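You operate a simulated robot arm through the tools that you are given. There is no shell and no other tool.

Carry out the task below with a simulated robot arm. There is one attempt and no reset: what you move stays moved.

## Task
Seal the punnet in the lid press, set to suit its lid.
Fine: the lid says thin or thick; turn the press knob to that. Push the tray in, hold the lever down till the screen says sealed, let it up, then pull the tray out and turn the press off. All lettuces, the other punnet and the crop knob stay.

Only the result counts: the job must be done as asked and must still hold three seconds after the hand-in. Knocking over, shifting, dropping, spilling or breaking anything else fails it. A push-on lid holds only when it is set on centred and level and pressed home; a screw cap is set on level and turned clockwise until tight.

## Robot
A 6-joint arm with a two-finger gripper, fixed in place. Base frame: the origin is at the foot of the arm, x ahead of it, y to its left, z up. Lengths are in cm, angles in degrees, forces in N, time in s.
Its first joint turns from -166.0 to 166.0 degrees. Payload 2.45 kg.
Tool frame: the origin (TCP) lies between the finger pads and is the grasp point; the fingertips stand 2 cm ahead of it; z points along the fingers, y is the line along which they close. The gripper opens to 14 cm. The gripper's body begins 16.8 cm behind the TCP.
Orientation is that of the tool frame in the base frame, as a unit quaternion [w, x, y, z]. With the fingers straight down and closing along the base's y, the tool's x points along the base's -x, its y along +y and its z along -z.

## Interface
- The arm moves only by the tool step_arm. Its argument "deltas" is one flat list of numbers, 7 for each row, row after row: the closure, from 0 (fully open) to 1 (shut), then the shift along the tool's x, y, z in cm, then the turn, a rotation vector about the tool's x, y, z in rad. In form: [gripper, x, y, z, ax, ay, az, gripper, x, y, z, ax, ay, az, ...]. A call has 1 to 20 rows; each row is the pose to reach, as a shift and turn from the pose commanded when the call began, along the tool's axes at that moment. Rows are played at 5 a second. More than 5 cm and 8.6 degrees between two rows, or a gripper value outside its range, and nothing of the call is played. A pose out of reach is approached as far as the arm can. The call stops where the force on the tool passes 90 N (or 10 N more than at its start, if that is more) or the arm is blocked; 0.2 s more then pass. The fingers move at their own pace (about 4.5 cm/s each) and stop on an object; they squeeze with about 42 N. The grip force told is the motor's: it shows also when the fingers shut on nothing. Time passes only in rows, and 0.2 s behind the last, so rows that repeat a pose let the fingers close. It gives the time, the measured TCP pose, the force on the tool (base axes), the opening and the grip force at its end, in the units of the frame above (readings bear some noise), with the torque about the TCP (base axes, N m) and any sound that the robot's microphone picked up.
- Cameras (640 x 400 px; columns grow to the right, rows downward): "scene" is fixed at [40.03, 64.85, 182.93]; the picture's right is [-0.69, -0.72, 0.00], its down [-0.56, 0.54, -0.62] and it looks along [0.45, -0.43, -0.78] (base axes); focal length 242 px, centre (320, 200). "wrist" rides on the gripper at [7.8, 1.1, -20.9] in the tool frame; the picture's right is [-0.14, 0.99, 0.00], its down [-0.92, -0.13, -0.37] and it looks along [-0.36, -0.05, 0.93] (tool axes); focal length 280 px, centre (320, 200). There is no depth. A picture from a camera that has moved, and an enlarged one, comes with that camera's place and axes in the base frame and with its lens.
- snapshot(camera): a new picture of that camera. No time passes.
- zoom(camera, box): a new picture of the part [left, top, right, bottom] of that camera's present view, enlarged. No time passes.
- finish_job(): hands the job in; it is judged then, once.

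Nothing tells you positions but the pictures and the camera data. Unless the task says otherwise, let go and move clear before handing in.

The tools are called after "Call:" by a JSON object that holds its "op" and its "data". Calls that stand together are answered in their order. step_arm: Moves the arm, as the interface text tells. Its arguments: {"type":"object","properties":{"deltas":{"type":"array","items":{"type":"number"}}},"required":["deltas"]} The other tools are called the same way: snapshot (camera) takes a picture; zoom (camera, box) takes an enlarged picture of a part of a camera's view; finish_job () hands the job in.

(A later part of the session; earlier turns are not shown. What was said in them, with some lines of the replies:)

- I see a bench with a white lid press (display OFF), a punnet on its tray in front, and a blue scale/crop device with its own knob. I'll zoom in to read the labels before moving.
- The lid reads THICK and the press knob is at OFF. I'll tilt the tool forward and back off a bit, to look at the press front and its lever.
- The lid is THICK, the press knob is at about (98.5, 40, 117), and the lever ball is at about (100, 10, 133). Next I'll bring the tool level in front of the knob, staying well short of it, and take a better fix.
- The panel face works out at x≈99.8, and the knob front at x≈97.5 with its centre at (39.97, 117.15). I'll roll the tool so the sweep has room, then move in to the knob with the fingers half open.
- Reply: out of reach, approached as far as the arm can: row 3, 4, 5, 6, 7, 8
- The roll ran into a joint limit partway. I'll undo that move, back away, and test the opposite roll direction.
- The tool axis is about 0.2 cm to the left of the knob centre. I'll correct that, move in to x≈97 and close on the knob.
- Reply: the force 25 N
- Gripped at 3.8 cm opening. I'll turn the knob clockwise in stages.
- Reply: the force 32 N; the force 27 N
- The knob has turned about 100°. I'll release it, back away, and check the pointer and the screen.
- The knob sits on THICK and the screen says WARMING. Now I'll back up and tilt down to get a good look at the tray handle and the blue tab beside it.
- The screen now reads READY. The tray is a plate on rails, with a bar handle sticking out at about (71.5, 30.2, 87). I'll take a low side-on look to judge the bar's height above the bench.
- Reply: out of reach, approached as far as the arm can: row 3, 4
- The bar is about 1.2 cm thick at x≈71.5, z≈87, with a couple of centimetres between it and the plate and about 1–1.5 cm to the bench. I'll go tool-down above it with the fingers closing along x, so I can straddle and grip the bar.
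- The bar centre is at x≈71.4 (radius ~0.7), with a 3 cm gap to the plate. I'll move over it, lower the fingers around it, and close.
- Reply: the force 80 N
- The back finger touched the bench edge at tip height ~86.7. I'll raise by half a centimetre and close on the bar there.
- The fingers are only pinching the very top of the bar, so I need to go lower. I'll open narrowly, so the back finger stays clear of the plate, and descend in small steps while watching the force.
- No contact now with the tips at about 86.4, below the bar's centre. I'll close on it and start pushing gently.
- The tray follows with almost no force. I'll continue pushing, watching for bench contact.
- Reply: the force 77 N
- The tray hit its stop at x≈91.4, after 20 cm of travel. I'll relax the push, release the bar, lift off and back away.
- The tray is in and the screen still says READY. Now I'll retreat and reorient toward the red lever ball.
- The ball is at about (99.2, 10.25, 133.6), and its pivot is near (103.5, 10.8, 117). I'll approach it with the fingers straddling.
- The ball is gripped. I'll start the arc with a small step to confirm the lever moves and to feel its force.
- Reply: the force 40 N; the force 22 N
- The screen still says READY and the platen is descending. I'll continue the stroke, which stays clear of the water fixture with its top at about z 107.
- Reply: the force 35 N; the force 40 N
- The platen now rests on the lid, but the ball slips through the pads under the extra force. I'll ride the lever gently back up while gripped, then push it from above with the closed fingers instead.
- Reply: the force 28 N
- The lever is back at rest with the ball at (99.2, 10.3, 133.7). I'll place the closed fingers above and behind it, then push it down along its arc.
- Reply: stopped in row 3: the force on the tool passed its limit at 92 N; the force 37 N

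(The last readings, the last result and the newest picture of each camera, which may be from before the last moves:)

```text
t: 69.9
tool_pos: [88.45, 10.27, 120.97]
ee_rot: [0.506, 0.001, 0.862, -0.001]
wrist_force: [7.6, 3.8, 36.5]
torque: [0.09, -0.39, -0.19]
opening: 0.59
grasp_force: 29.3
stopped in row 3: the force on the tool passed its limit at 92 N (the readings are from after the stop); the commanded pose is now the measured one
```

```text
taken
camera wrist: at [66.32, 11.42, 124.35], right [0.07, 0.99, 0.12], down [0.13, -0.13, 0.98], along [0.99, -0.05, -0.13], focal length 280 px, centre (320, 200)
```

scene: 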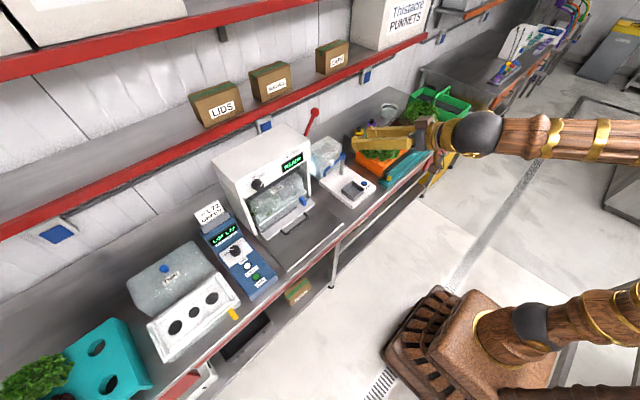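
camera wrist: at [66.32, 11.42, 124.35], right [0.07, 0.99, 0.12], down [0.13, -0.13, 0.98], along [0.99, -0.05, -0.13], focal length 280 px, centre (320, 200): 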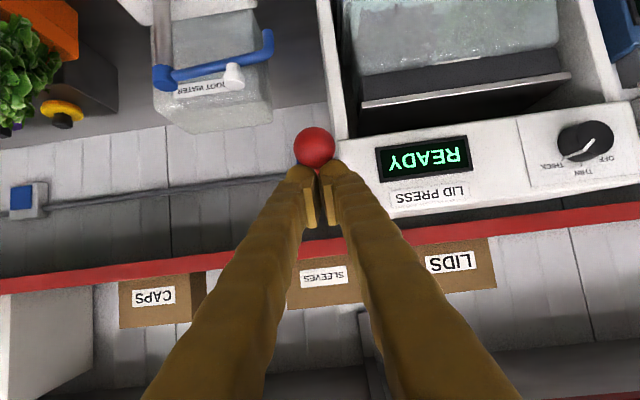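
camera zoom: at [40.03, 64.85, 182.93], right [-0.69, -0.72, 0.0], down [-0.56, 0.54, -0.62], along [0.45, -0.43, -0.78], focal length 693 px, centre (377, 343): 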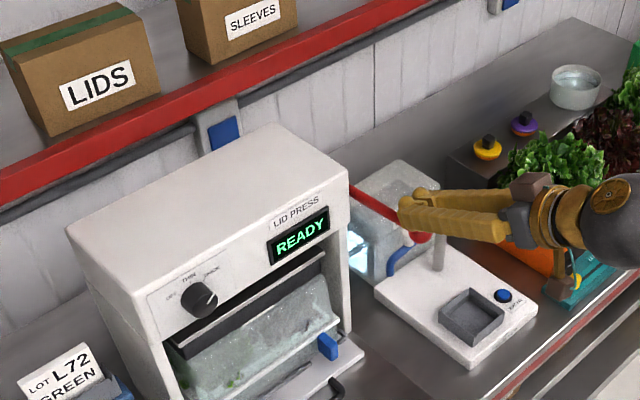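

The lever appears to be at its bottom stop, with the ball at z≈117.6. The screen still says READY, so I'll hold moderate pressure and watch it.

Call:
{"op": "step_arm", "data": {"deltas": [1, 0.1, 0, 0.05, 0, 0, 0, 1, 0.15, 0, 0.08, 0, 0, 0, 1, 0.15, 0, 0.08, 0, 0, 0, 1, 0.15, 0, 0.08, 0, 0, 0, 1, 0.15, 0, 0.08, 0, 0, 0, 1, 0.15, 0, 0.08, 0, 0, 0, 1, 0.15, 0, 0.08, 0, 0, 0, 1, 0.15, 0, 0.08, 0, 0, 0]}}

Call:
{"op": "zoom", "data": {"camera": "scene", "box": [220, 80, 380, 220]}}

Call:
{"op": "zoom", "data": {"camera": "wrist", "box": [300, 0, 640, 200]}}

```text
t: 71.7
tool_pos: [88.31, 10.19, 120.63]
ee_rot: [0.505, 0.001, 0.863, 0.0]
wrist_force: [0.2, 1.6, 71.4]
torque: [0.15, -0.16, 0.0]
opening: 0.6
grasp_force: 29.6
```

```text
2.86 times, centred on (300, 150) of scene
camera zoom: at [40.03, 64.85, 182.93], right [-0.69, -0.72, 0.0], down [-0.56, 0.54, -0.62], along [0.45, -0.43, -0.78], focal length 693 px, centre (377, 343)
```

zoom: 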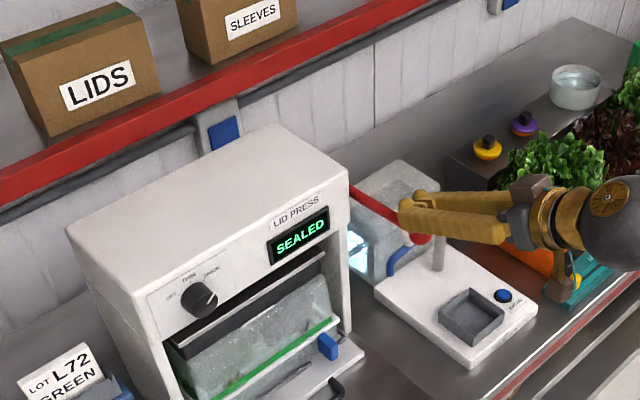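

```text
1.88 times, centred on (470, 100) of wrist
camera zoom: at [66.29, 11.41, 124.09], right [0.07, 0.99, 0.12], down [0.13, -0.13, 0.98], along [0.99, -0.05, -0.14], focal length 528 px, centre (38, 388)
```

zoom: 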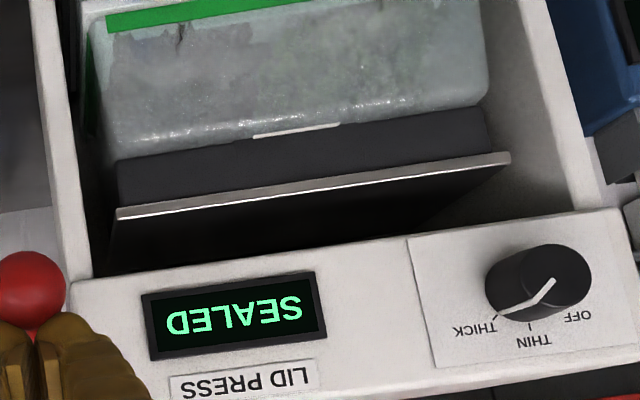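

The screen says SEALED and the rim has turned green. I'll let the lever up smoothly along its arc, then lift clear.

Call:
{"op": "step_arm", "data": {"deltas": [1, -1, 0, -0.5, 0, 0, 0, 1, -2.09, 0, -0.98, 0, 0, 0, 1, -3.6, 0, -1.4, 0, 0, 0, 1, -5.14, 0, -1.76, 0, 0, 0, 1, -6.7, 0, -1.95, 0, 0, 0, 1, -8.28, 0, -2.04, 0, 0, 0, 1, -9.85, 0, -1.95, 0, 0, 0, 1, -11.42, 0, -1.77, 0, 0, 0, 1, -13, 0, -1.4, 0, 0, 0, 1, -14.47, 0, -0.94, 0, 0, 0, 1, -15.9, 0, -0.3, 0, 0, 0, 1, -17.33, 0, 0.39, 0, 0, 0, 1, -18.7, 0, 1.25, 0, 0, 0, 1, -19.92, 0, 2.19, 0, 0, 0, 1, -22, 0, 0, 0, 0, 0, 1, -23, 0, -4, 0, 0, 0, 1, -23, 0, -8, 0, 0, 0]}}

Call:
{"op": "zoom", "data": {"camera": "scene", "box": [200, 80, 380, 230]}}

Call:
{"op": "snapshot", "data": {"camera": "wrist"}}

```text
t: 75.3
tool_pos: [92.78, 10.3, 144.1]
ee_rot: [0.503, 0.0, 0.864, 0.0]
wrist_force: [0.0, 0.2, -0.5]
torque: [0.0, -0.04, -0.01]
opening: 0.0
grasp_force: 29.5
```

```text
2.67 times, centred on (290, 155) of scene
camera zoom: at [40.03, 64.85, 182.93], right [-0.69, -0.72, 0.0], down [-0.56, 0.54, -0.62], along [0.45, -0.43, -0.78], focal length 647 px, centre (400, 320)
```

zoom: 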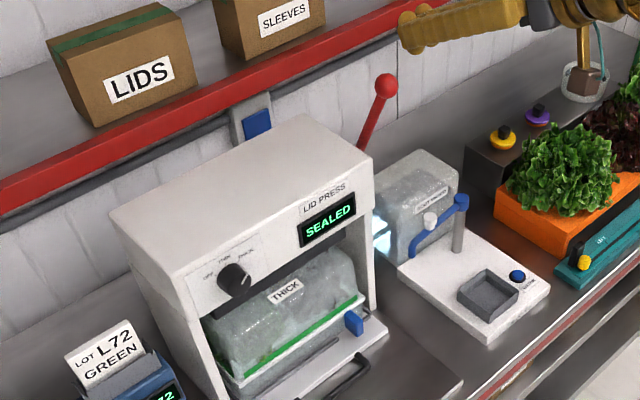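

```text
taken
camera wrist: at [70.63, 11.41, 147.79], right [0.07, 0.99, 0.12], down [0.13, -0.13, 0.98], along [0.99, -0.05, -0.14], focal length 280 px, centre (320, 200)
```

wrist: 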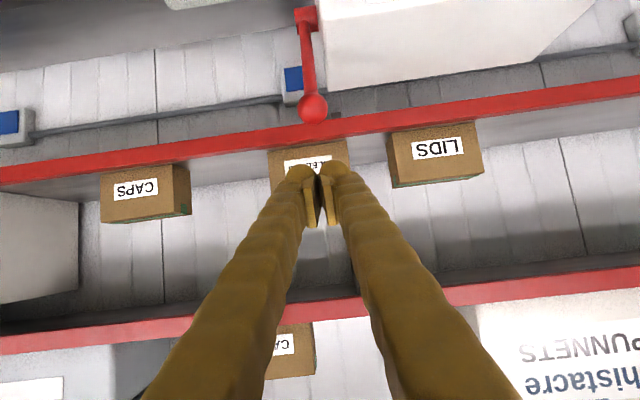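

The lever is back up, the lid is sealed, and the platen is clear. Next I'll return to the tool-down pose for the tray handle.

Call:
{"op": "step_arm", "data": {"deltas": [1, 3.3, 1.3, -1.5, 0, 0.117, 0, 1, 6.6, 2.6, -3, 0, 0.234, 0, 1, 10, 3.9, -4.6, 0, 0.351, 0, 1, 13.3, 5.2, -6.1, 0, 0.468, 0, 0.86, 16.6, 6.5, -7.6, 0, 0.585, 0, 0.86, 20, 7.8, -9.1, 0, 0.702, 0, 0.86, 23.3, 9.1, -10.6, 0, 0.82, 0, 0.86, 26.6, 10.4, -12.2, 0, 0.937, 0, 0.86, 29.9, 11.7, -13.7, 0, 1.054, 0]}}

Call:
{"op": "step_arm", "data": {"deltas": [0.86, 0, 0.7, 0, 0, 0, -0.131, 0.86, 0, 1.4, 0, 0, 0, -0.262, 0.86, 0, 2.1, 0, 0, 0, -0.393, 0.86, 0, 2.8, 0, 0, 0, -0.524, 0.86, 0, 3.5, 0, 0, 0, -0.655, 0.86, 0, 4.2, 0, 0, 0, -0.785, 0.86, 0, 4.9, 0, 0, 0, -0.916, 0.86, 0, 5.6, 0, 0, 0, -1.047, 0.86, 0, 6.3, 0, 0, 0, -1.178, 0.86, 0, 7, 0, 0, 0, -1.309, 0.86, 0, 7.7, 0, 0, 0, -1.44, 0.86, 0, 8.1, 0, 0, 0, -1.571]}}

Call:
{"op": "snapshot", "data": {"camera": "wrist"}}

```text
t: 77.3
tool_pos: [65.93, 22.04, 125.11]
ee_rot: [0.0, 0.001, 1.0, 0.0]
wrist_force: [-0.1, 0.6, 0.2]
torque: [-0.01, -0.03, -0.04]
opening: 1.95
grasp_force: 0.0
```

```text
t: 79.9
tool_pos: [65.93, 29.99, 124.98]
ee_rot: [0.0, -0.707, 0.707, 0.0]
wrist_force: [0.1, -0.4, -0.3]
torque: [0.0, -0.02, -0.01]
opening: 1.99
grasp_force: 0.0
```

```text
taken
camera wrist: at [64.91, 22.27, 145.95], right [-0.99, 0.14, 0.0], down [0.13, 0.92, 0.37], along [0.05, 0.37, -0.93], focal length 280 px, centre (320, 200)
```

wrist: 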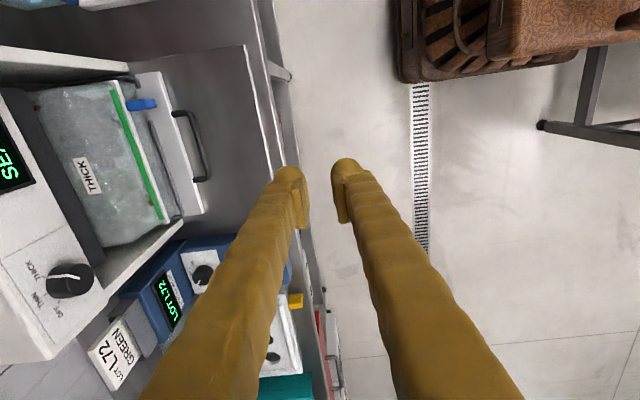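

Call:
{"op": "step_arm", "data": {"deltas": [0.86, 0, -2, 3.8, 0, 0, 0, 0.86, 0, -4, 7.6, 0, 0, 0, 0.86, 0, -6, 11.4, 0, 0, 0, 0.86, 0, -8, 15.2, 0, 0, 0, 0.86, 0, -10, 19, 0, 0, 0, 0.86, 0, -11.5, 22.5, 0, 0, 0]}}

Call:
{"op": "step_arm", "data": {"deltas": [0.86, 0, -4, 2, 0, 0, 0, 0.86, 0, -8, 4, 0, 0, 0, 0.86, 0, -11, 6.5, 0, 0, 0, 0.86, 0, -14, 9.5, 0, 0, 0, 0.86, 0, -14, 9.5, 0, 0, 0]}}

Call:
{"op": "zoom", "data": {"camera": "wrist", "box": [240, 80, 400, 280]}}

```text
t: 81.3
tool_pos: [77.57, 30.15, 102.5]
ee_rot: [0.001, -0.706, 0.708, -0.001]
wrist_force: [-0.1, 0.1, 0.3]
torque: [-0.01, -0.02, 0.01]
opening: 1.96
grasp_force: 0.0
```

```text
t: 82.5
tool_pos: [91.64, 30.16, 93.0]
ee_rot: [0.001, -0.707, 0.708, -0.001]
wrist_force: [-0.6, 0.2, -0.9]
torque: [0.05, 0.03, 0.0]
opening: 1.93
grasp_force: 0.1
```

```text
2.00 times, centred on (320, 180) of wrist
camera zoom: at [90.57, 22.32, 113.92], right [-0.99, 0.14, 0.0], down [0.13, 0.92, 0.37], along [0.05, 0.37, -0.93], focal length 561 px, centre (320, 240)
```

zoom: 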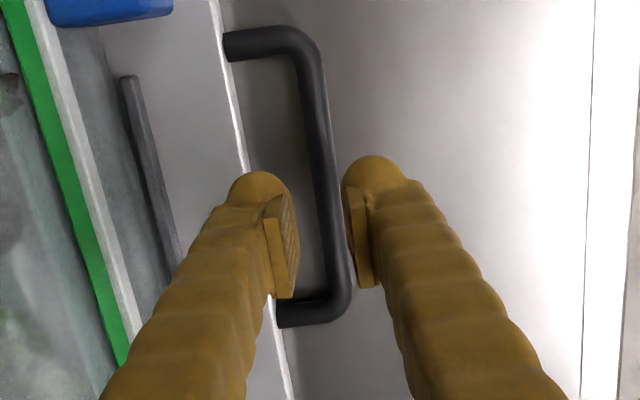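

Call:
{"op": "step_arm", "data": {"deltas": [0.86, 0, 0.1, 2, 0, 0, 0, 0.86, 0, 0.1, 3.5, 0, 0, 0, 0.86, 0, 0.1, 4.5, 0, 0, 0, 0.86, 0, 0.1, 4.5, 0, 0, 0]}}

Call:
{"op": "step_arm", "data": {"deltas": [1, 0, 0, 0, 0, 0, 0, 1, 0, 0, 0, 0, 0, 0, 1, 0, 0, 0, 0, 0, 0, 1, 0, 0, 0, 0, 0, 0]}}

```text
t: 83.5
tool_pos: [91.67, 30.19, 88.79]
ee_rot: [0.002, -0.706, 0.708, -0.001]
wrist_force: [-3.5, -2.5, 34.0]
torque: [-0.1, -1.09, -0.08]
opening: 1.87
grasp_force: 0.0
```

```text
t: 84.5
tool_pos: [91.51, 30.18, 88.73]
ee_rot: [0.001, -0.706, 0.708, 0.0]
wrist_force: [-22.3, -3.6, 71.0]
torque: [-0.04, 0.43, 0.96]
opening: 0.9
grasp_force: 36.6
```

Call:
{"op": "step_arm", "data": {"deltas": [1, 0, 0.1, -0.2, 0, 0, 0, 1, 0, 0.15, -0.3, 0, 0, 0]}}

Call:
{"op": "zoom", "data": {"camera": "wrist", "box": [240, 80, 400, 280]}}

```text
t: 85.1
tool_pos: [91.36, 30.31, 88.62]
ee_rot: [0.001, -0.706, 0.708, 0.0]
wrist_force: [2.6, 13.8, 32.1]
torque: [0.64, -0.04, 0.77]
opening: 0.93
grasp_force: 37.0
```

```text
2.00 times, centred on (320, 180) of wrist
camera zoom: at [90.25, 22.37, 109.68], right [-0.99, 0.14, 0.0], down [0.13, 0.92, 0.37], along [0.05, 0.37, -0.93], focal length 561 px, centre (320, 240)
```

zoom: 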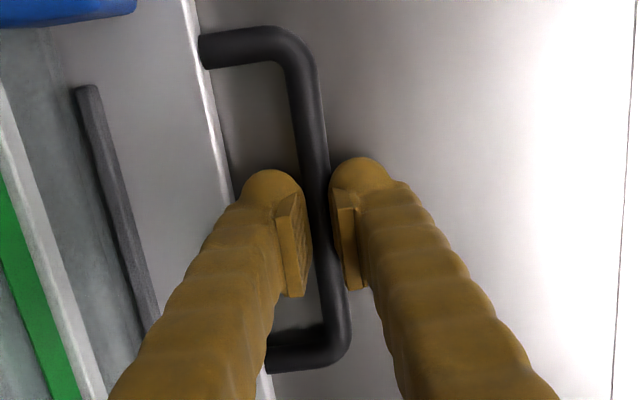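

Call:
{"op": "step_arm", "data": {"deltas": [1, 0, 0.5, -0.05, 0, 0, 0, 1, 0, 1, -0.1, 0, 0, 0, 1, 0, 1.5, -0.1, 0, 0, 0, 1, 0, 2, -0.1, 0, 0, 0, 1, 0, 2.5, -0.1, 0, 0, 0, 1, 0, 3, -0.1, 0, 0, 0]}}

Call:
{"op": "snapshot", "data": {"camera": "wrist"}}

```text
t: 86.5
tool_pos: [88.47, 29.93, 89.0]
ee_rot: [0.0, -0.706, 0.708, 0.0]
wrist_force: [1.3, -9.3, 31.6]
torque: [-0.21, -0.04, 0.76]
opening: 0.6
grasp_force: 33.9
```

```text
taken
camera wrist: at [87.26, 22.21, 109.96], right [-0.99, 0.14, 0.0], down [0.13, 0.92, 0.37], along [0.05, 0.37, -0.93], focal length 280 px, centre (320, 200)
```

wrist: 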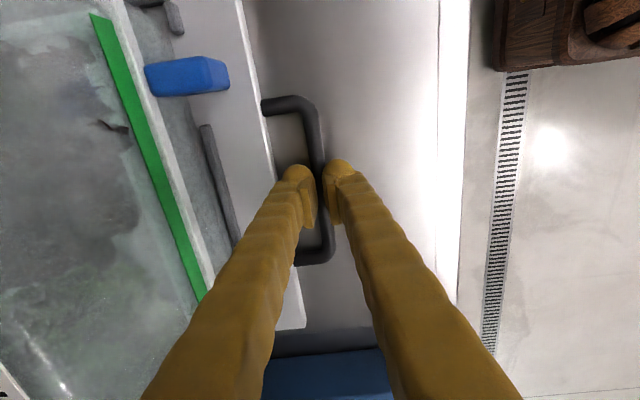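

The grip is creeping up off the bar, though the tray has already followed 3 cm. I'll re-grip a bit lower.

Call:
{"op": "step_arm", "data": {"deltas": [0.86, 0, 0, 0, 0, 0, 0, 0.86, 0, 0, 0, 0, 0, 0, 0.86, 0, 0, 0, 0, 0, 0]}}

Call:
{"op": "zoom", "data": {"camera": "wrist", "box": [240, 80, 400, 280]}}

```text
t: 87.3
tool_pos: [88.45, 30.14, 88.89]
ee_rot: [0.0, -0.706, 0.708, 0.0]
wrist_force: [0.0, -0.1, 0.4]
torque: [-0.01, 0.02, -0.02]
opening: 1.93
grasp_force: 0.1
```

```text
2.00 times, centred on (320, 180) of wrist
camera zoom: at [87.26, 22.29, 109.85], right [-0.99, 0.14, 0.0], down [0.13, 0.92, 0.37], along [0.05, 0.37, -0.93], focal length 561 px, centre (320, 240)
```

zoom: 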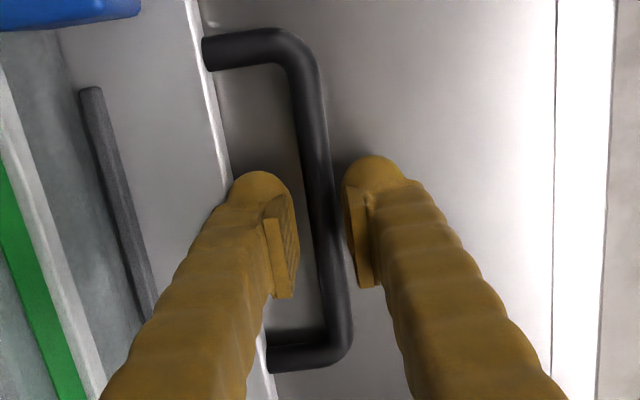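

Call:
{"op": "step_arm", "data": {"deltas": [0.86, 0, 0, 0.25, 0, 0, 0, 0.86, 0, 0, 0.25, 0, 0, 0]}}

Call:
{"op": "step_arm", "data": {"deltas": [0.86, 0, 0, 0.15, 0, 0, 0, 0.86, 0, 0, 0.2, 0, 0, 0]}}

```text
t: 87.9
tool_pos: [88.47, 30.14, 88.77]
ee_rot: [0.002, -0.707, 0.708, -0.001]
wrist_force: [-1.8, -1.9, 14.9]
torque: [-0.1, -0.51, -0.05]
opening: 1.94
grasp_force: 0.1
```

```text
t: 88.5
tool_pos: [88.44, 30.14, 88.86]
ee_rot: [0.002, -0.707, 0.708, -0.001]
wrist_force: [-1.1, 1.1, 49.1]
torque: [-0.1, -1.71, -0.02]
opening: 2.12
grasp_force: 0.6
```

The back finger's outer edge is catching the tray plate's front edge. I'll lift, shift 0.25 cm toward me, open a little less, and lower again.

Call:
{"op": "step_arm", "data": {"deltas": [0.86, 0, 0, -0.4, 0, 0, 0, 0.875, 0, 0.25, -0.7, 0, 0, 0, 0.875, 0, 0.25, -0.7, 0, 0, 0]}}

Call:
{"op": "step_arm", "data": {"deltas": [0.875, 0, 0, 0.25, 0, 0, 0, 0.875, 0, 0, 0.5, 0, 0, 0, 0.875, 0, 0, 0.5, 0, 0, 0]}}

```text
t: 89.3
tool_pos: [88.1, 30.11, 89.02]
ee_rot: [0.0, -0.706, 0.708, 0.0]
wrist_force: [-0.1, 1.2, 0.8]
torque: [-0.01, 0.0, -0.03]
opening: 1.74
grasp_force: 0.0
```

```text
t: 90.1
tool_pos: [88.11, 30.07, 88.8]
ee_rot: [0.002, -0.706, 0.708, -0.001]
wrist_force: [-1.1, -3.4, 20.8]
torque: [-0.07, -0.67, -0.12]
opening: 1.77
grasp_force: 0.3
```

Call:
{"op": "snapshot", "data": {"camera": "wrist"}}

Call:
{"op": "zoom", "data": {"camera": "wrist", "box": [270, 140, 370, 260]}}

Call:
{"op": "zoom", "data": {"camera": "scene", "box": [260, 160, 340, 240]}}

```text
taken
camera wrist: at [86.97, 22.27, 109.73], right [-0.99, 0.14, 0.0], down [0.13, 0.92, 0.37], along [0.05, 0.37, -0.93], focal length 280 px, centre (320, 200)
```

wrist: 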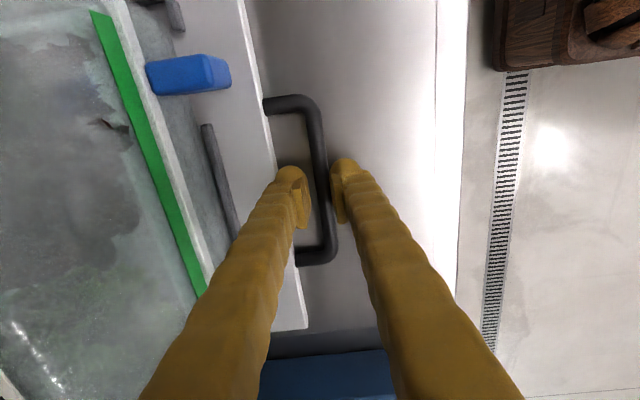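

```text
3.33 times, centred on (320, 200) of wrist
camera zoom: at [86.97, 22.27, 109.73], right [-0.99, 0.14, 0.0], down [0.13, 0.92, 0.37], along [0.05, 0.37, -0.93], focal length 935 px, centre (320, 200)
```

zoom: 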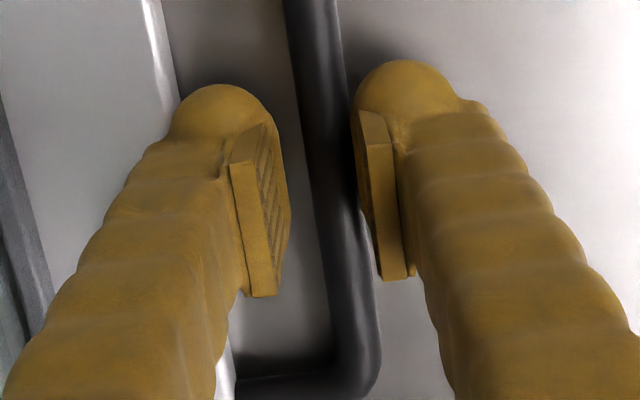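

```text
5.00 times, centred on (300, 200) of scene
camera zoom: at [40.03, 64.85, 182.93], right [-0.69, -0.72, 0.0], down [-0.56, 0.54, -0.62], along [0.45, -0.43, -0.78], focal length 1213 px, centre (420, 200)
```

zoom: 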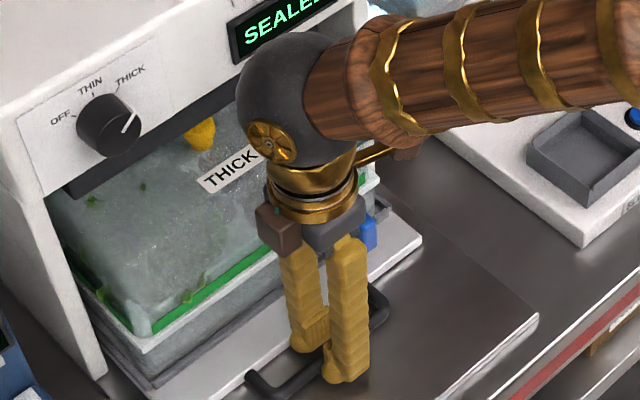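

I'll close on the bar to centre it between the fingers, open only a hair, and then lower so the back finger clears the plate.

Call:
{"op": "step_arm", "data": {"deltas": [1, 0, 0, -0.3, 0, 0, 0, 1, 0, 0, -0.3, 0, 0, 0, 1, 0, 0, -0.3, 0, 0, 0, 1, 0, 0, -0.3, 0, 0, 0, 0.9, 0, 0, -0.3, 0, 0, 0, 0.9, 0, 0, -0.3, 0, 0, 0, 0.9, 0, 0, -0.3, 0, 0, 0]}}

Call:
{"op": "step_arm", "data": {"deltas": [0.9, 0, 0, 0.2, 0, 0, 0, 0.9, 0, 0, 0.4, 0, 0, 0, 0.9, 0, 0, 0.4, 0, 0, 0]}}

```text
t: 91.7
tool_pos: [88.03, 30.15, 88.9]
ee_rot: [0.0, -0.707, 0.708, -0.001]
wrist_force: [0.1, 0.0, 0.0]
torque: [-0.02, 0.02, -0.03]
opening: 1.4
grasp_force: 0.0
```

```text
t: 92.5
tool_pos: [88.08, 30.16, 88.6]
ee_rot: [0.001, -0.707, 0.707, 0.0]
wrist_force: [-0.4, 0.1, -0.8]
torque: [0.01, 0.02, -0.04]
opening: 1.37
grasp_force: 0.1
```

Call:
{"op": "step_arm", "data": {"deltas": [0.9, 0, 0, 0.15, 0, 0, 0, 0.9, 0, 0, 0.2, 0, 0, 0]}}

Call:
{"op": "step_arm", "data": {"deltas": [1, 0, 0, 0, 0, 0, 0, 1, 0, 0, 0, 0, 0, 0, 1, 0, 0, 0, 0, 0, 0]}}

```text
t: 93.1
tool_pos: [88.21, 30.12, 88.36]
ee_rot: [0.001, -0.706, 0.708, -0.001]
wrist_force: [-0.3, 0.8, -0.4]
torque: [-0.02, -0.01, -0.02]
opening: 1.42
grasp_force: 0.1
```

```text
t: 93.9
tool_pos: [88.13, 30.03, 88.42]
ee_rot: [0.0, -0.706, 0.708, 0.0]
wrist_force: [0.1, 1.6, -1.5]
torque: [-0.07, 0.02, 0.87]
opening: 1.14
grasp_force: 38.8
```

Good grip now: 1.14 cm opening with no vertical load. Pulling the tray out.

Call:
{"op": "step_arm", "data": {"deltas": [1, 0, 0.7, 0, 0, 0, 0, 1, 0, 1.4, 0, 0, 0, 0, 1, 0, 2.1, 0, 0, 0, 0, 1, 0, 2.8, 0, 0, 0, 0, 1, 0, 3.5, 0, 0, 0, 0, 1, 0, 4.2, 0, 0, 0, 0, 1, 0, 4.9, 0, 0, 0, 0, 1, 0, 5.6, 0, 0, 0, 0]}}

Call:
{"op": "step_arm", "data": {"deltas": [1, 0, 0.7, 0, 0, 0, 0, 1, 0, 1.4, 0, 0, 0, 0, 1, 0, 2.1, 0, 0, 0, 0, 1, 0, 2.8, 0, 0, 0, 0, 1, 0, 3.5, 0, 0, 0, 0, 1, 0, 4.2, 0, 0, 0, 0, 1, 0, 4.9, 0, 0, 0, 0, 1, 0, 5.6, 0, 0, 0, 0, 1, 0, 6.3, 0, 0, 0, 0, 1, 0, 7, 0, 0, 0, 0, 1, 0, 7.7, 0, 0, 0, 0, 1, 0, 8.4, 0, 0, 0, 0]}}

Call:
{"op": "snapshot", "data": {"camera": "scene"}}

Call:
{"op": "snapshot", "data": {"camera": "wrist"}}

```text
t: 95.7
tool_pos: [82.43, 30.13, 88.46]
ee_rot: [0.001, -0.706, 0.708, -0.001]
wrist_force: [1.1, -9.9, 1.1]
torque: [-0.18, 0.01, 0.84]
opening: 1.13
grasp_force: 38.1
```

```text
t: 98.3
tool_pos: [74.1, 30.07, 88.47]
ee_rot: [0.001, -0.706, 0.708, -0.001]
wrist_force: [0.5, -14.6, 7.8]
torque: [-0.19, -0.02, 0.84]
opening: 1.15
grasp_force: 38.2
```

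```text
taken
```

scene: 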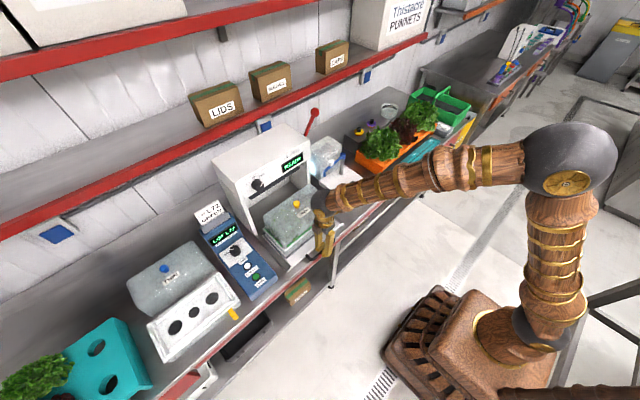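

```text
taken
camera wrist: at [72.95, 22.29, 109.35], right [-0.99, 0.14, 0.0], down [0.13, 0.92, 0.37], along [0.05, 0.37, -0.93], focal length 280 px, centre (320, 200)
```

wrist: 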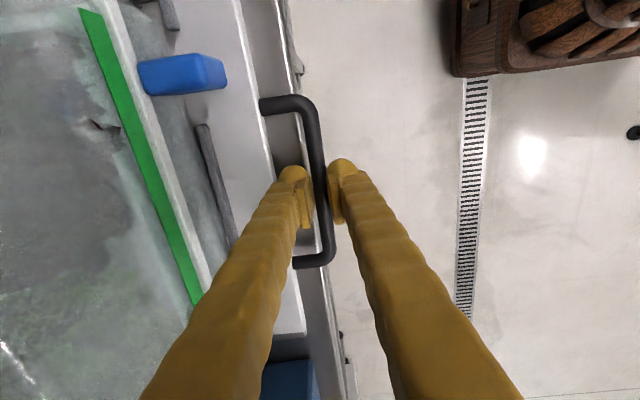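

Almost back out. I'll take it the last 2.7 cm to its starting place in small steps.

Call:
{"op": "step_arm", "data": {"deltas": [1, 0, 0.5, 0, 0, 0, 0, 1, 0, 1, 0, 0, 0, 0, 1, 0, 1.5, 0, 0, 0, 0, 1, 0, 2, 0, 0, 0, 0, 1, 0, 2.4, 0, 0, 0, 0]}}

Call:
{"op": "step_arm", "data": {"deltas": [1, 0, 0.2, 0, 0, 0, 0, 1, 0, 0.4, 0, 0, 0, 0]}}

```text
t: 99.5
tool_pos: [71.73, 30.01, 88.34]
ee_rot: [0.0, -0.707, 0.708, -0.001]
wrist_force: [-2.3, -12.2, 12.8]
torque: [-0.21, 0.04, 0.85]
opening: 1.15
grasp_force: 38.9
```

```text
t: 100.1
tool_pos: [71.52, 30.15, 88.51]
ee_rot: [0.002, -0.707, 0.708, -0.002]
wrist_force: [24.1, -15.3, 8.8]
torque: [-0.26, -0.25, 0.8]
opening: 1.12
grasp_force: 38.6
```

The tray is at its out stop. I'll release, lift off, and back away.

Call:
{"op": "step_arm", "data": {"deltas": [1, 0, -0.2, 0, 0, 0, 0, 0.88, 0, -0.2, 0, 0, 0, 0, 0.88, 0, -0.2, 0, 0, 0, 0, 0.88, 0, -0.2, -1.5, 0, 0, 0, 0.88, 0, -0.2, -4, 0, 0, 0, 0.88, 0, 2, -8, 0, 0, 0, 0.88, 0, 4, -12, 0, 0, 0, 0.88, 0, 5.5, -16, 0, 0, 0, 0.88, 0, 5.5, -20, 0, 0, 0, 0.88, 0, 5.5, -24, 0, 0, 0, 0.88, 0, 5.5, -28, 0, 0, 0]}}

Call:
{"op": "snapshot", "data": {"camera": "wrist"}}

Call:
{"op": "zoom", "data": {"camera": "scene", "box": [200, 100, 360, 280]}}

```text
t: 102.5
tool_pos: [65.71, 30.12, 116.5]
ee_rot: [0.001, -0.706, 0.708, 0.0]
wrist_force: [0.9, 0.3, -0.8]
torque: [-0.03, -0.02, -0.02]
opening: 1.68
grasp_force: 0.0
```

```text
taken
camera wrist: at [64.49, 22.32, 137.47], right [-0.99, 0.14, 0.0], down [0.13, 0.92, 0.37], along [0.05, 0.37, -0.93], focal length 280 px, centre (320, 200)
```

wrist: 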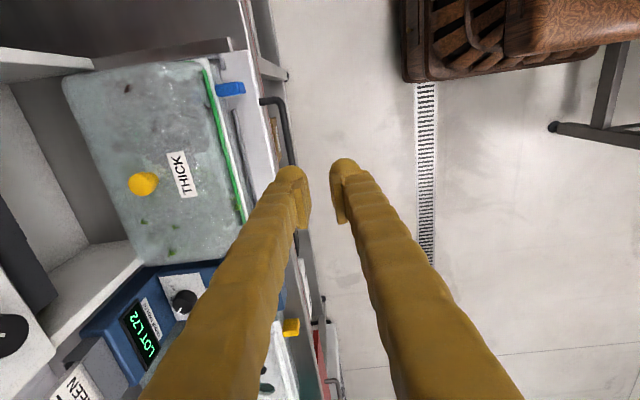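

```text
2.22 times, centred on (280, 190) of scene
camera zoom: at [40.03, 64.85, 182.93], right [-0.69, -0.72, 0.0], down [-0.56, 0.54, -0.62], along [0.45, -0.43, -0.78], focal length 539 px, centre (409, 222)
```

zoom: 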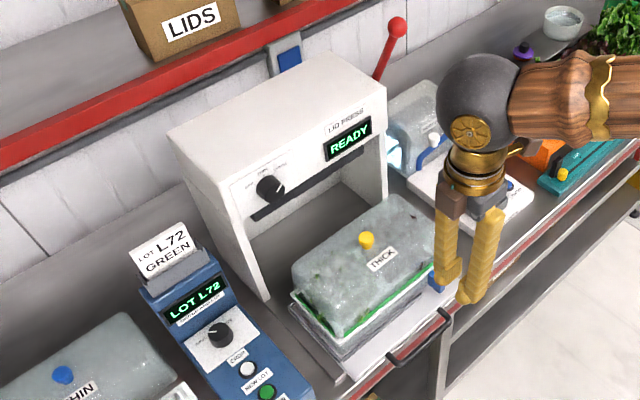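

The tray is out, the lid is sealed with its green rim, and the screen is back to READY. Now I'll return to the knob to switch the press off.

Call:
{"op": "step_arm", "data": {"deltas": [0.7, 0, 0.3, -0.7, 0, 0, 0.131, 0.45, 0, 0.6, -1.4, 0, 0, 0.262, 0.45, 0, 0.9, -2.1, 0, 0, 0.393, 0.45, 0, 1.2, -2.8, 0, 0, 0.524, 0.45, 0, 1.5, -3.5, 0, 0, 0.655, 0.45, 0, 1.8, -4.2, 0, 0, 0.785, 0.45, 0, 2.1, -4.9, 0, 0, 0.916, 0.45, 0, 2.4, -5.6, 0, 0, 1.047, 0.45, 0, 2.7, -6.3, 0, 0, 1.178, 0.45, 0, 3, -7, 0, 0, 1.309, 0.45, 0, 3.3, -7.8, 0, 0, 1.44, 0.45, 0, 3.7, -8.5, 0, 0, 1.571]}}

Call:
{"op": "step_arm", "data": {"deltas": [0.45, -0.6, 0.8, 0.6, 0, -0.131, 0, 0.45, -1.2, 1.6, 1.2, 0, -0.262, 0, 0.45, -1.8, 2.4, 1.8, 0, -0.393, 0, 0.45, -2.4, 3.2, 2.4, 0, -0.524, 0, 0.45, -3, 4, 3, 0, -0.655, 0, 0.45, -3.6, 4.8, 3.6, 0, -0.785, 0, 0.45, -4.2, 5.6, 4.2, 0, -0.916, 0, 0.45, -4.8, 6.4, 4.8, 0, -1.047, 0, 0.45, -5.4, 7.2, 5.4, 0, -1.178, 0, 0.45, -6, 8, 6, 0, -1.309, 0, 0.45, -7, 9, 7, 0, -1.44, 0, 0.45, -8, 9.9, 7.8, 0, -1.571, 0]}}

Call:
{"op": "snapshot", "data": {"camera": "wrist"}}

```text
t: 105.1
tool_pos: [62.01, 30.09, 124.79]
ee_rot: [0.001, 0.002, 1.0, 0.0]
wrist_force: [0.6, 0.4, -0.5]
torque: [0.01, 0.01, 0.01]
opening: 7.68
grasp_force: 0.0
```

```text
t: 107.7
tool_pos: [70.03, 40.09, 117.05]
ee_rot: [0.709, 0.001, 0.705, 0.0]
wrist_force: [0.4, 0.4, 0.2]
torque: [-0.03, 0.02, 0.0]
opening: 7.7
grasp_force: 0.1
```

```text
taken
camera wrist: at [49.22, 41.16, 109.23], right [0.0, 0.99, 0.14], down [-0.37, -0.13, 0.92], along [0.93, -0.05, 0.37], focal length 280 px, centre (320, 200)
```

wrist: 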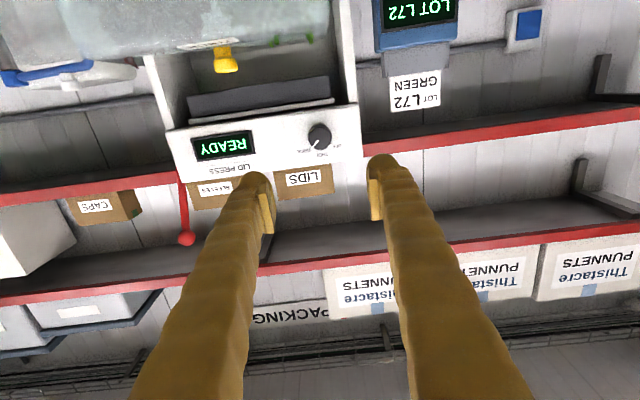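

Call:
{"op": "step_arm", "data": {"deltas": [0.45, -0.1, -0.1, 4, 0, 0, -0.07, 0.45, -0.1, -0.1, 8, 0, 0, -0.147, 0.45, -0.1, -0.1, 12, 0, 0, -0.147, 0.45, -0.1, -0.1, 16, 0, 0, -0.147, 0.45, -0.1, -0.1, 20, 0, 0, -0.147, 0.45, -0.1, -0.1, 20, 0, 0, -0.147]}}

Call:
{"op": "zoom", "data": {"camera": "wrist", "box": [240, 100, 400, 230]}}

```text
t: 109.1
tool_pos: [90.1, 39.75, 117.26]
ee_rot: [0.706, -0.052, 0.705, -0.052]
wrist_force: [0.4, -1.0, 0.0]
torque: [0.0, 0.02, 0.01]
opening: 7.69
grasp_force: 0.0
```

```text
3.08 times, centred on (320, 165) of wrist
camera zoom: at [69.19, 39.76, 109.31], right [0.0, 1.0, -0.01], down [-0.37, 0.01, 0.93], along [0.93, 0.0, 0.37], focal length 863 px, centre (320, 308)
```

zoom: 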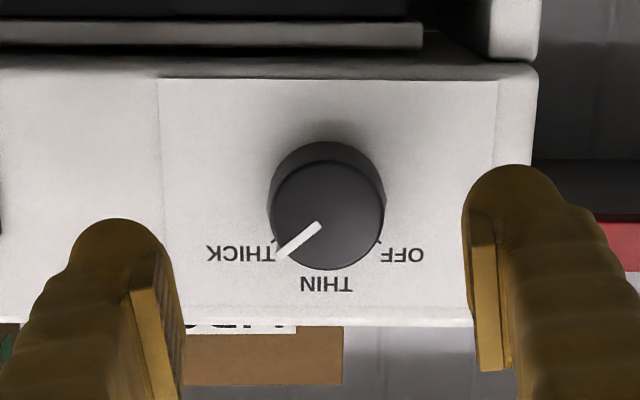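

Call:
{"op": "step_arm", "data": {"deltas": [0.45, 0.08, 0.265, 2.5, 0, 0, 0, 0.45, 0.08, 0.265, 4.8, 0, 0, 0, 0.45, 0.08, 0.265, 6.85, 0, 0, 0, 0.45, 0.08, 0.265, 6.85, 0, 0, 0, 1, 0.08, 0.265, 6.85, 0, 0, 0, 1, 0.08, 0.265, 6.85, 0, 0, 0, 1, 0.08, 0.265, 6.85, 0, 0, 0, 1, 0.08, 0.265, 6.85, 0, 0, 0, 1, 0.08, 0.265, 6.85, 0, 0, 0]}}

Call:
{"op": "zoom", "data": {"camera": "wrist", "box": [240, 100, 400, 230]}}

```text
t: 111.1
tool_pos: [97.01, 39.99, 117.08]
ee_rot: [0.706, -0.05, 0.705, -0.053]
wrist_force: [-3.1, -25.7, 2.5]
torque: [0.01, -0.06, -0.27]
opening: 3.8
grasp_force: 44.8
```

```text
3.08 times, centred on (320, 165) of wrist
camera zoom: at [76.05, 40.02, 109.23], right [0.0, 1.0, -0.01], down [-0.37, 0.01, 0.93], along [0.93, 0.0, 0.37], focal length 863 px, centre (320, 308)
```

zoom: 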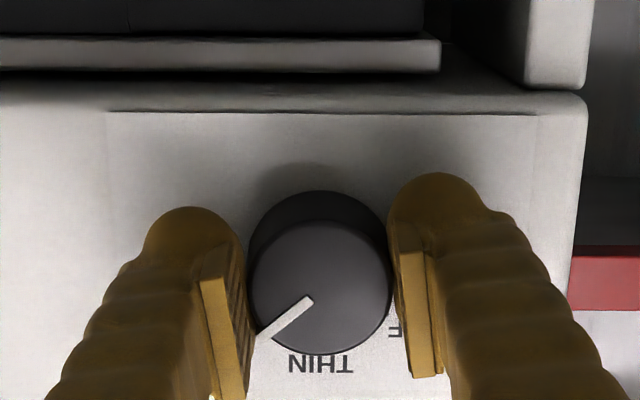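

Call:
{"op": "step_arm", "data": {"deltas": [1, 0, -0.1, 0, 0, 0, -0.125, 1, 0, -0.1, 0, 0, 0, -0.25, 1, 0, -0.1, 0, 0, 0, -0.375, 1, 0, -0.1, 0, 0, 0, -0.5, 1, 0, -0.1, 0, 0, 0, -0.625, 1, 0, -0.1, 0, 0, 0, -0.75, 1, 0, -0.1, 0, 0, 0, -0.875, 1, 0, -0.1, 0, 0, 0, -1.0, 1, 0, -0.1, 0, 0, 0, -1.125, 1, 0, -0.1, 0, 0, 0, -1.25, 1, 0, -0.1, 0, 0, 0, -1.375, 1, 0, -0.1, 0, 0, 0, -1.5, 1, 0, -0.1, 0, 0, 0, -1.625, 1, 0, -0.1, 0, 0, 0, -1.76, 1, 0, -0.1, 0, 0, 0, -1.76]}}

Call:
{"op": "zoom", "data": {"camera": "wrist", "box": [240, 80, 400, 230]}}

Call:
{"op": "zoom", "data": {"camera": "scene", "box": [220, 120, 320, 190]}}

```text
t: 114.3
tool_pos: [96.87, 39.99, 117.21]
ee_rot: [-0.41, 0.576, -0.409, 0.577]
wrist_force: [-0.7, -9.2, 15.6]
torque: [0.44, -0.13, -0.06]
opening: 3.79
grasp_force: 45.6
```

```text
2.67 times, centred on (320, 155) of wrist
camera zoom: at [76.0, 32.31, 118.73], right [0.0, -0.2, -0.98], down [-0.37, 0.91, -0.18], along [0.93, 0.36, -0.07], focal length 748 px, centre (320, 320)
```

zoom: 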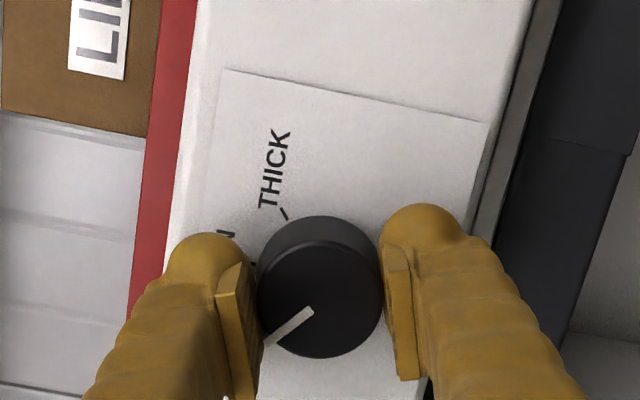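

```text
5.71 times, centred on (270, 155) of scene
camera zoom: at [40.03, 64.85, 182.93], right [-0.69, -0.72, 0.0], down [-0.56, 0.54, -0.62], along [0.45, -0.43, -0.78], focal length 1386 px, centre (606, 457)
```

zoom: 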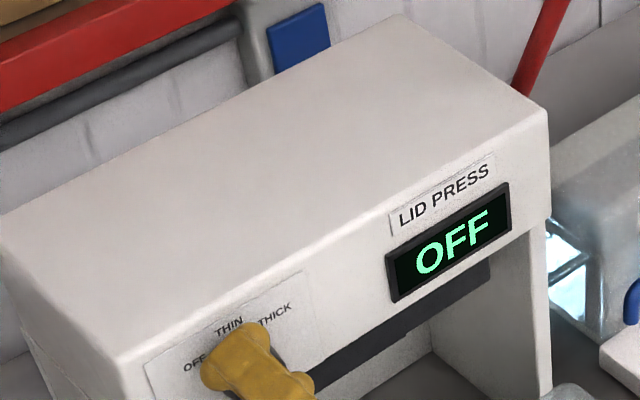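

The screen reads OFF. I'll release the knob, back straight out and verify everything.

Call:
{"op": "step_arm", "data": {"deltas": [0.6, 0, 0, 0, 0, 0, 0, 0.45, 0, 0, 0, 0, 0, 0, 0.45, 0, 0, -4, 0, 0, 0, 0.45, 0, 0, -8, 0, 0, 0, 0.45, 0, 0, -12, 0, 0, 0, 0.45, 0, 0, -16, 0, 0, 0, 0.45, 0, 0, -20, 0, 0, 0, 0.45, 0, 0, -24, 0, 0, 0, 0.45, 0, 0, -28, 0, 0, 0]}}

Call:
{"op": "snapshot", "data": {"camera": "scene"}}

Call:
{"op": "zoom", "data": {"camera": "scene", "box": [200, 100, 360, 280]}}

Call:
{"op": "zoom", "data": {"camera": "scene", "box": [220, 120, 320, 190]}}

Call:
{"op": "zoom", "data": {"camera": "scene", "box": [180, 190, 290, 310]}}

```text
t: 116.3
tool_pos: [68.93, 39.93, 117.11]
ee_rot: [-0.409, 0.576, -0.409, 0.578]
wrist_force: [-0.5, -0.3, -0.6]
torque: [-0.02, 0.06, 0.03]
opening: 7.72
grasp_force: 0.2
```

```text
taken
```

scene: 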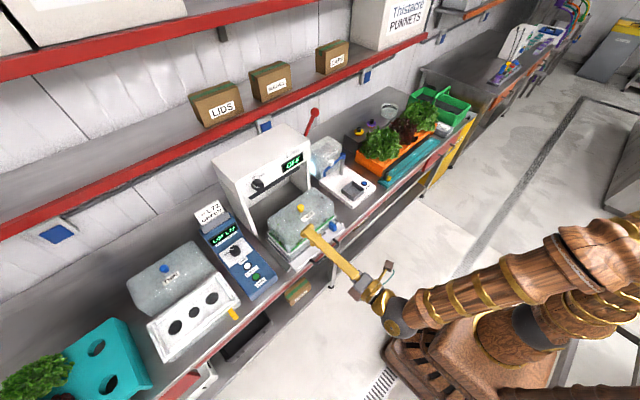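

```text
2.22 times, centred on (280, 190) of scene
camera zoom: at [40.03, 64.85, 182.93], right [-0.69, -0.72, 0.0], down [-0.56, 0.54, -0.62], along [0.45, -0.43, -0.78], focal length 539 px, centre (409, 222)
```

zoom: 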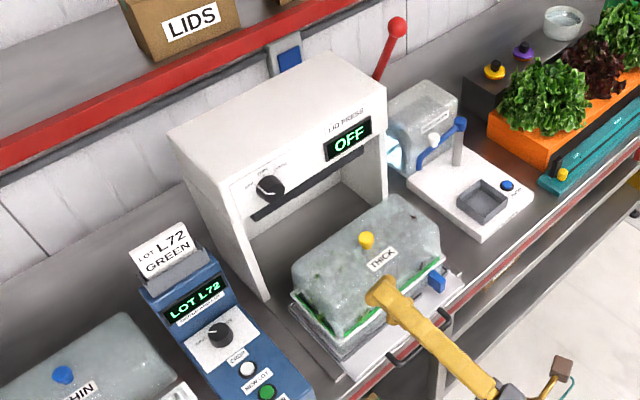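

```text
5.71 times, centred on (270, 155) of scene
camera zoom: at [40.03, 64.85, 182.93], right [-0.69, -0.72, 0.0], down [-0.56, 0.54, -0.62], along [0.45, -0.43, -0.78], focal length 1386 px, centre (606, 457)
```

zoom: 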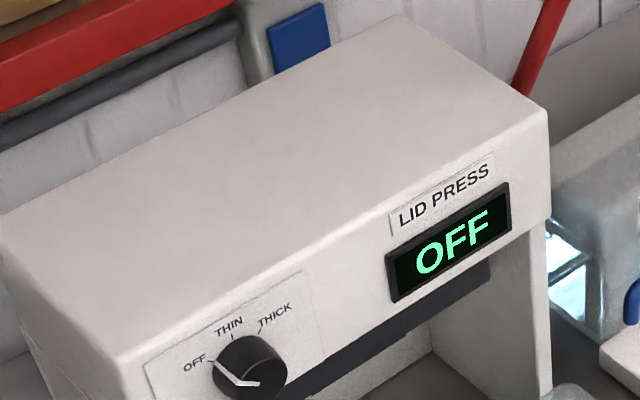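

```text
3.33 times, centred on (235, 250) of scene
camera zoom: at [40.03, 64.85, 182.93], right [-0.69, -0.72, 0.0], down [-0.56, 0.54, -0.62], along [0.45, -0.43, -0.78], focal length 808 px, centre (603, 33)
```

zoom: 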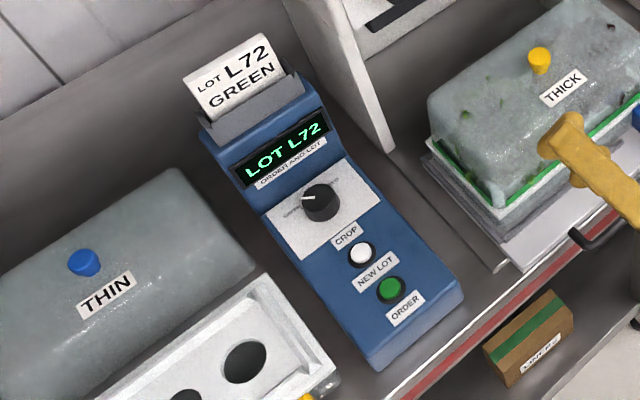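

Everything checks out: the press is OFF, the lever is up, the tray is out with the punnet sealed, and nothing else has moved. I'll back off a little more and hand in.

Call:
{"op": "step_arm", "data": {"deltas": [0.45, 0, 0, -3, 0, 0, 0, 0.45, 0, 0, -5, 0, 0, 0, 0.45, 0, 0, -5, 0, 0, 0]}}

Call:
{"op": "finish_job", "data": {}}

```text
t: 117.1
tool_pos: [64.0, 40.01, 116.99]
ee_rot: [-0.409, 0.575, -0.41, 0.578]
wrist_force: [0.3, 0.1, -0.1]
torque: [-0.04, -0.01, 0.04]
opening: 7.7
grasp_force: 0.1
```

```text
The job is handed in.
```

The punnet is sealed and I've handed the job in. Its lid says THICK, so I set the press to THICK, and the screen read SEALED after I held the lever down.

- **Press:** the lever is back up, the tray is pulled all the way out and the knob is at OFF, with the screen showing OFF.
- **Lid:** the rim around the lid turned green when it sealed.
- **Everything else:** in the final pictures the lettuces, the other punnet and the crop knob look just as they were at the start.

My first pull on the lever slipped before it sealed, so I let it back up and pressed it down from above instead. I also had to re-grip the tray handle partway while pulling the tray out.
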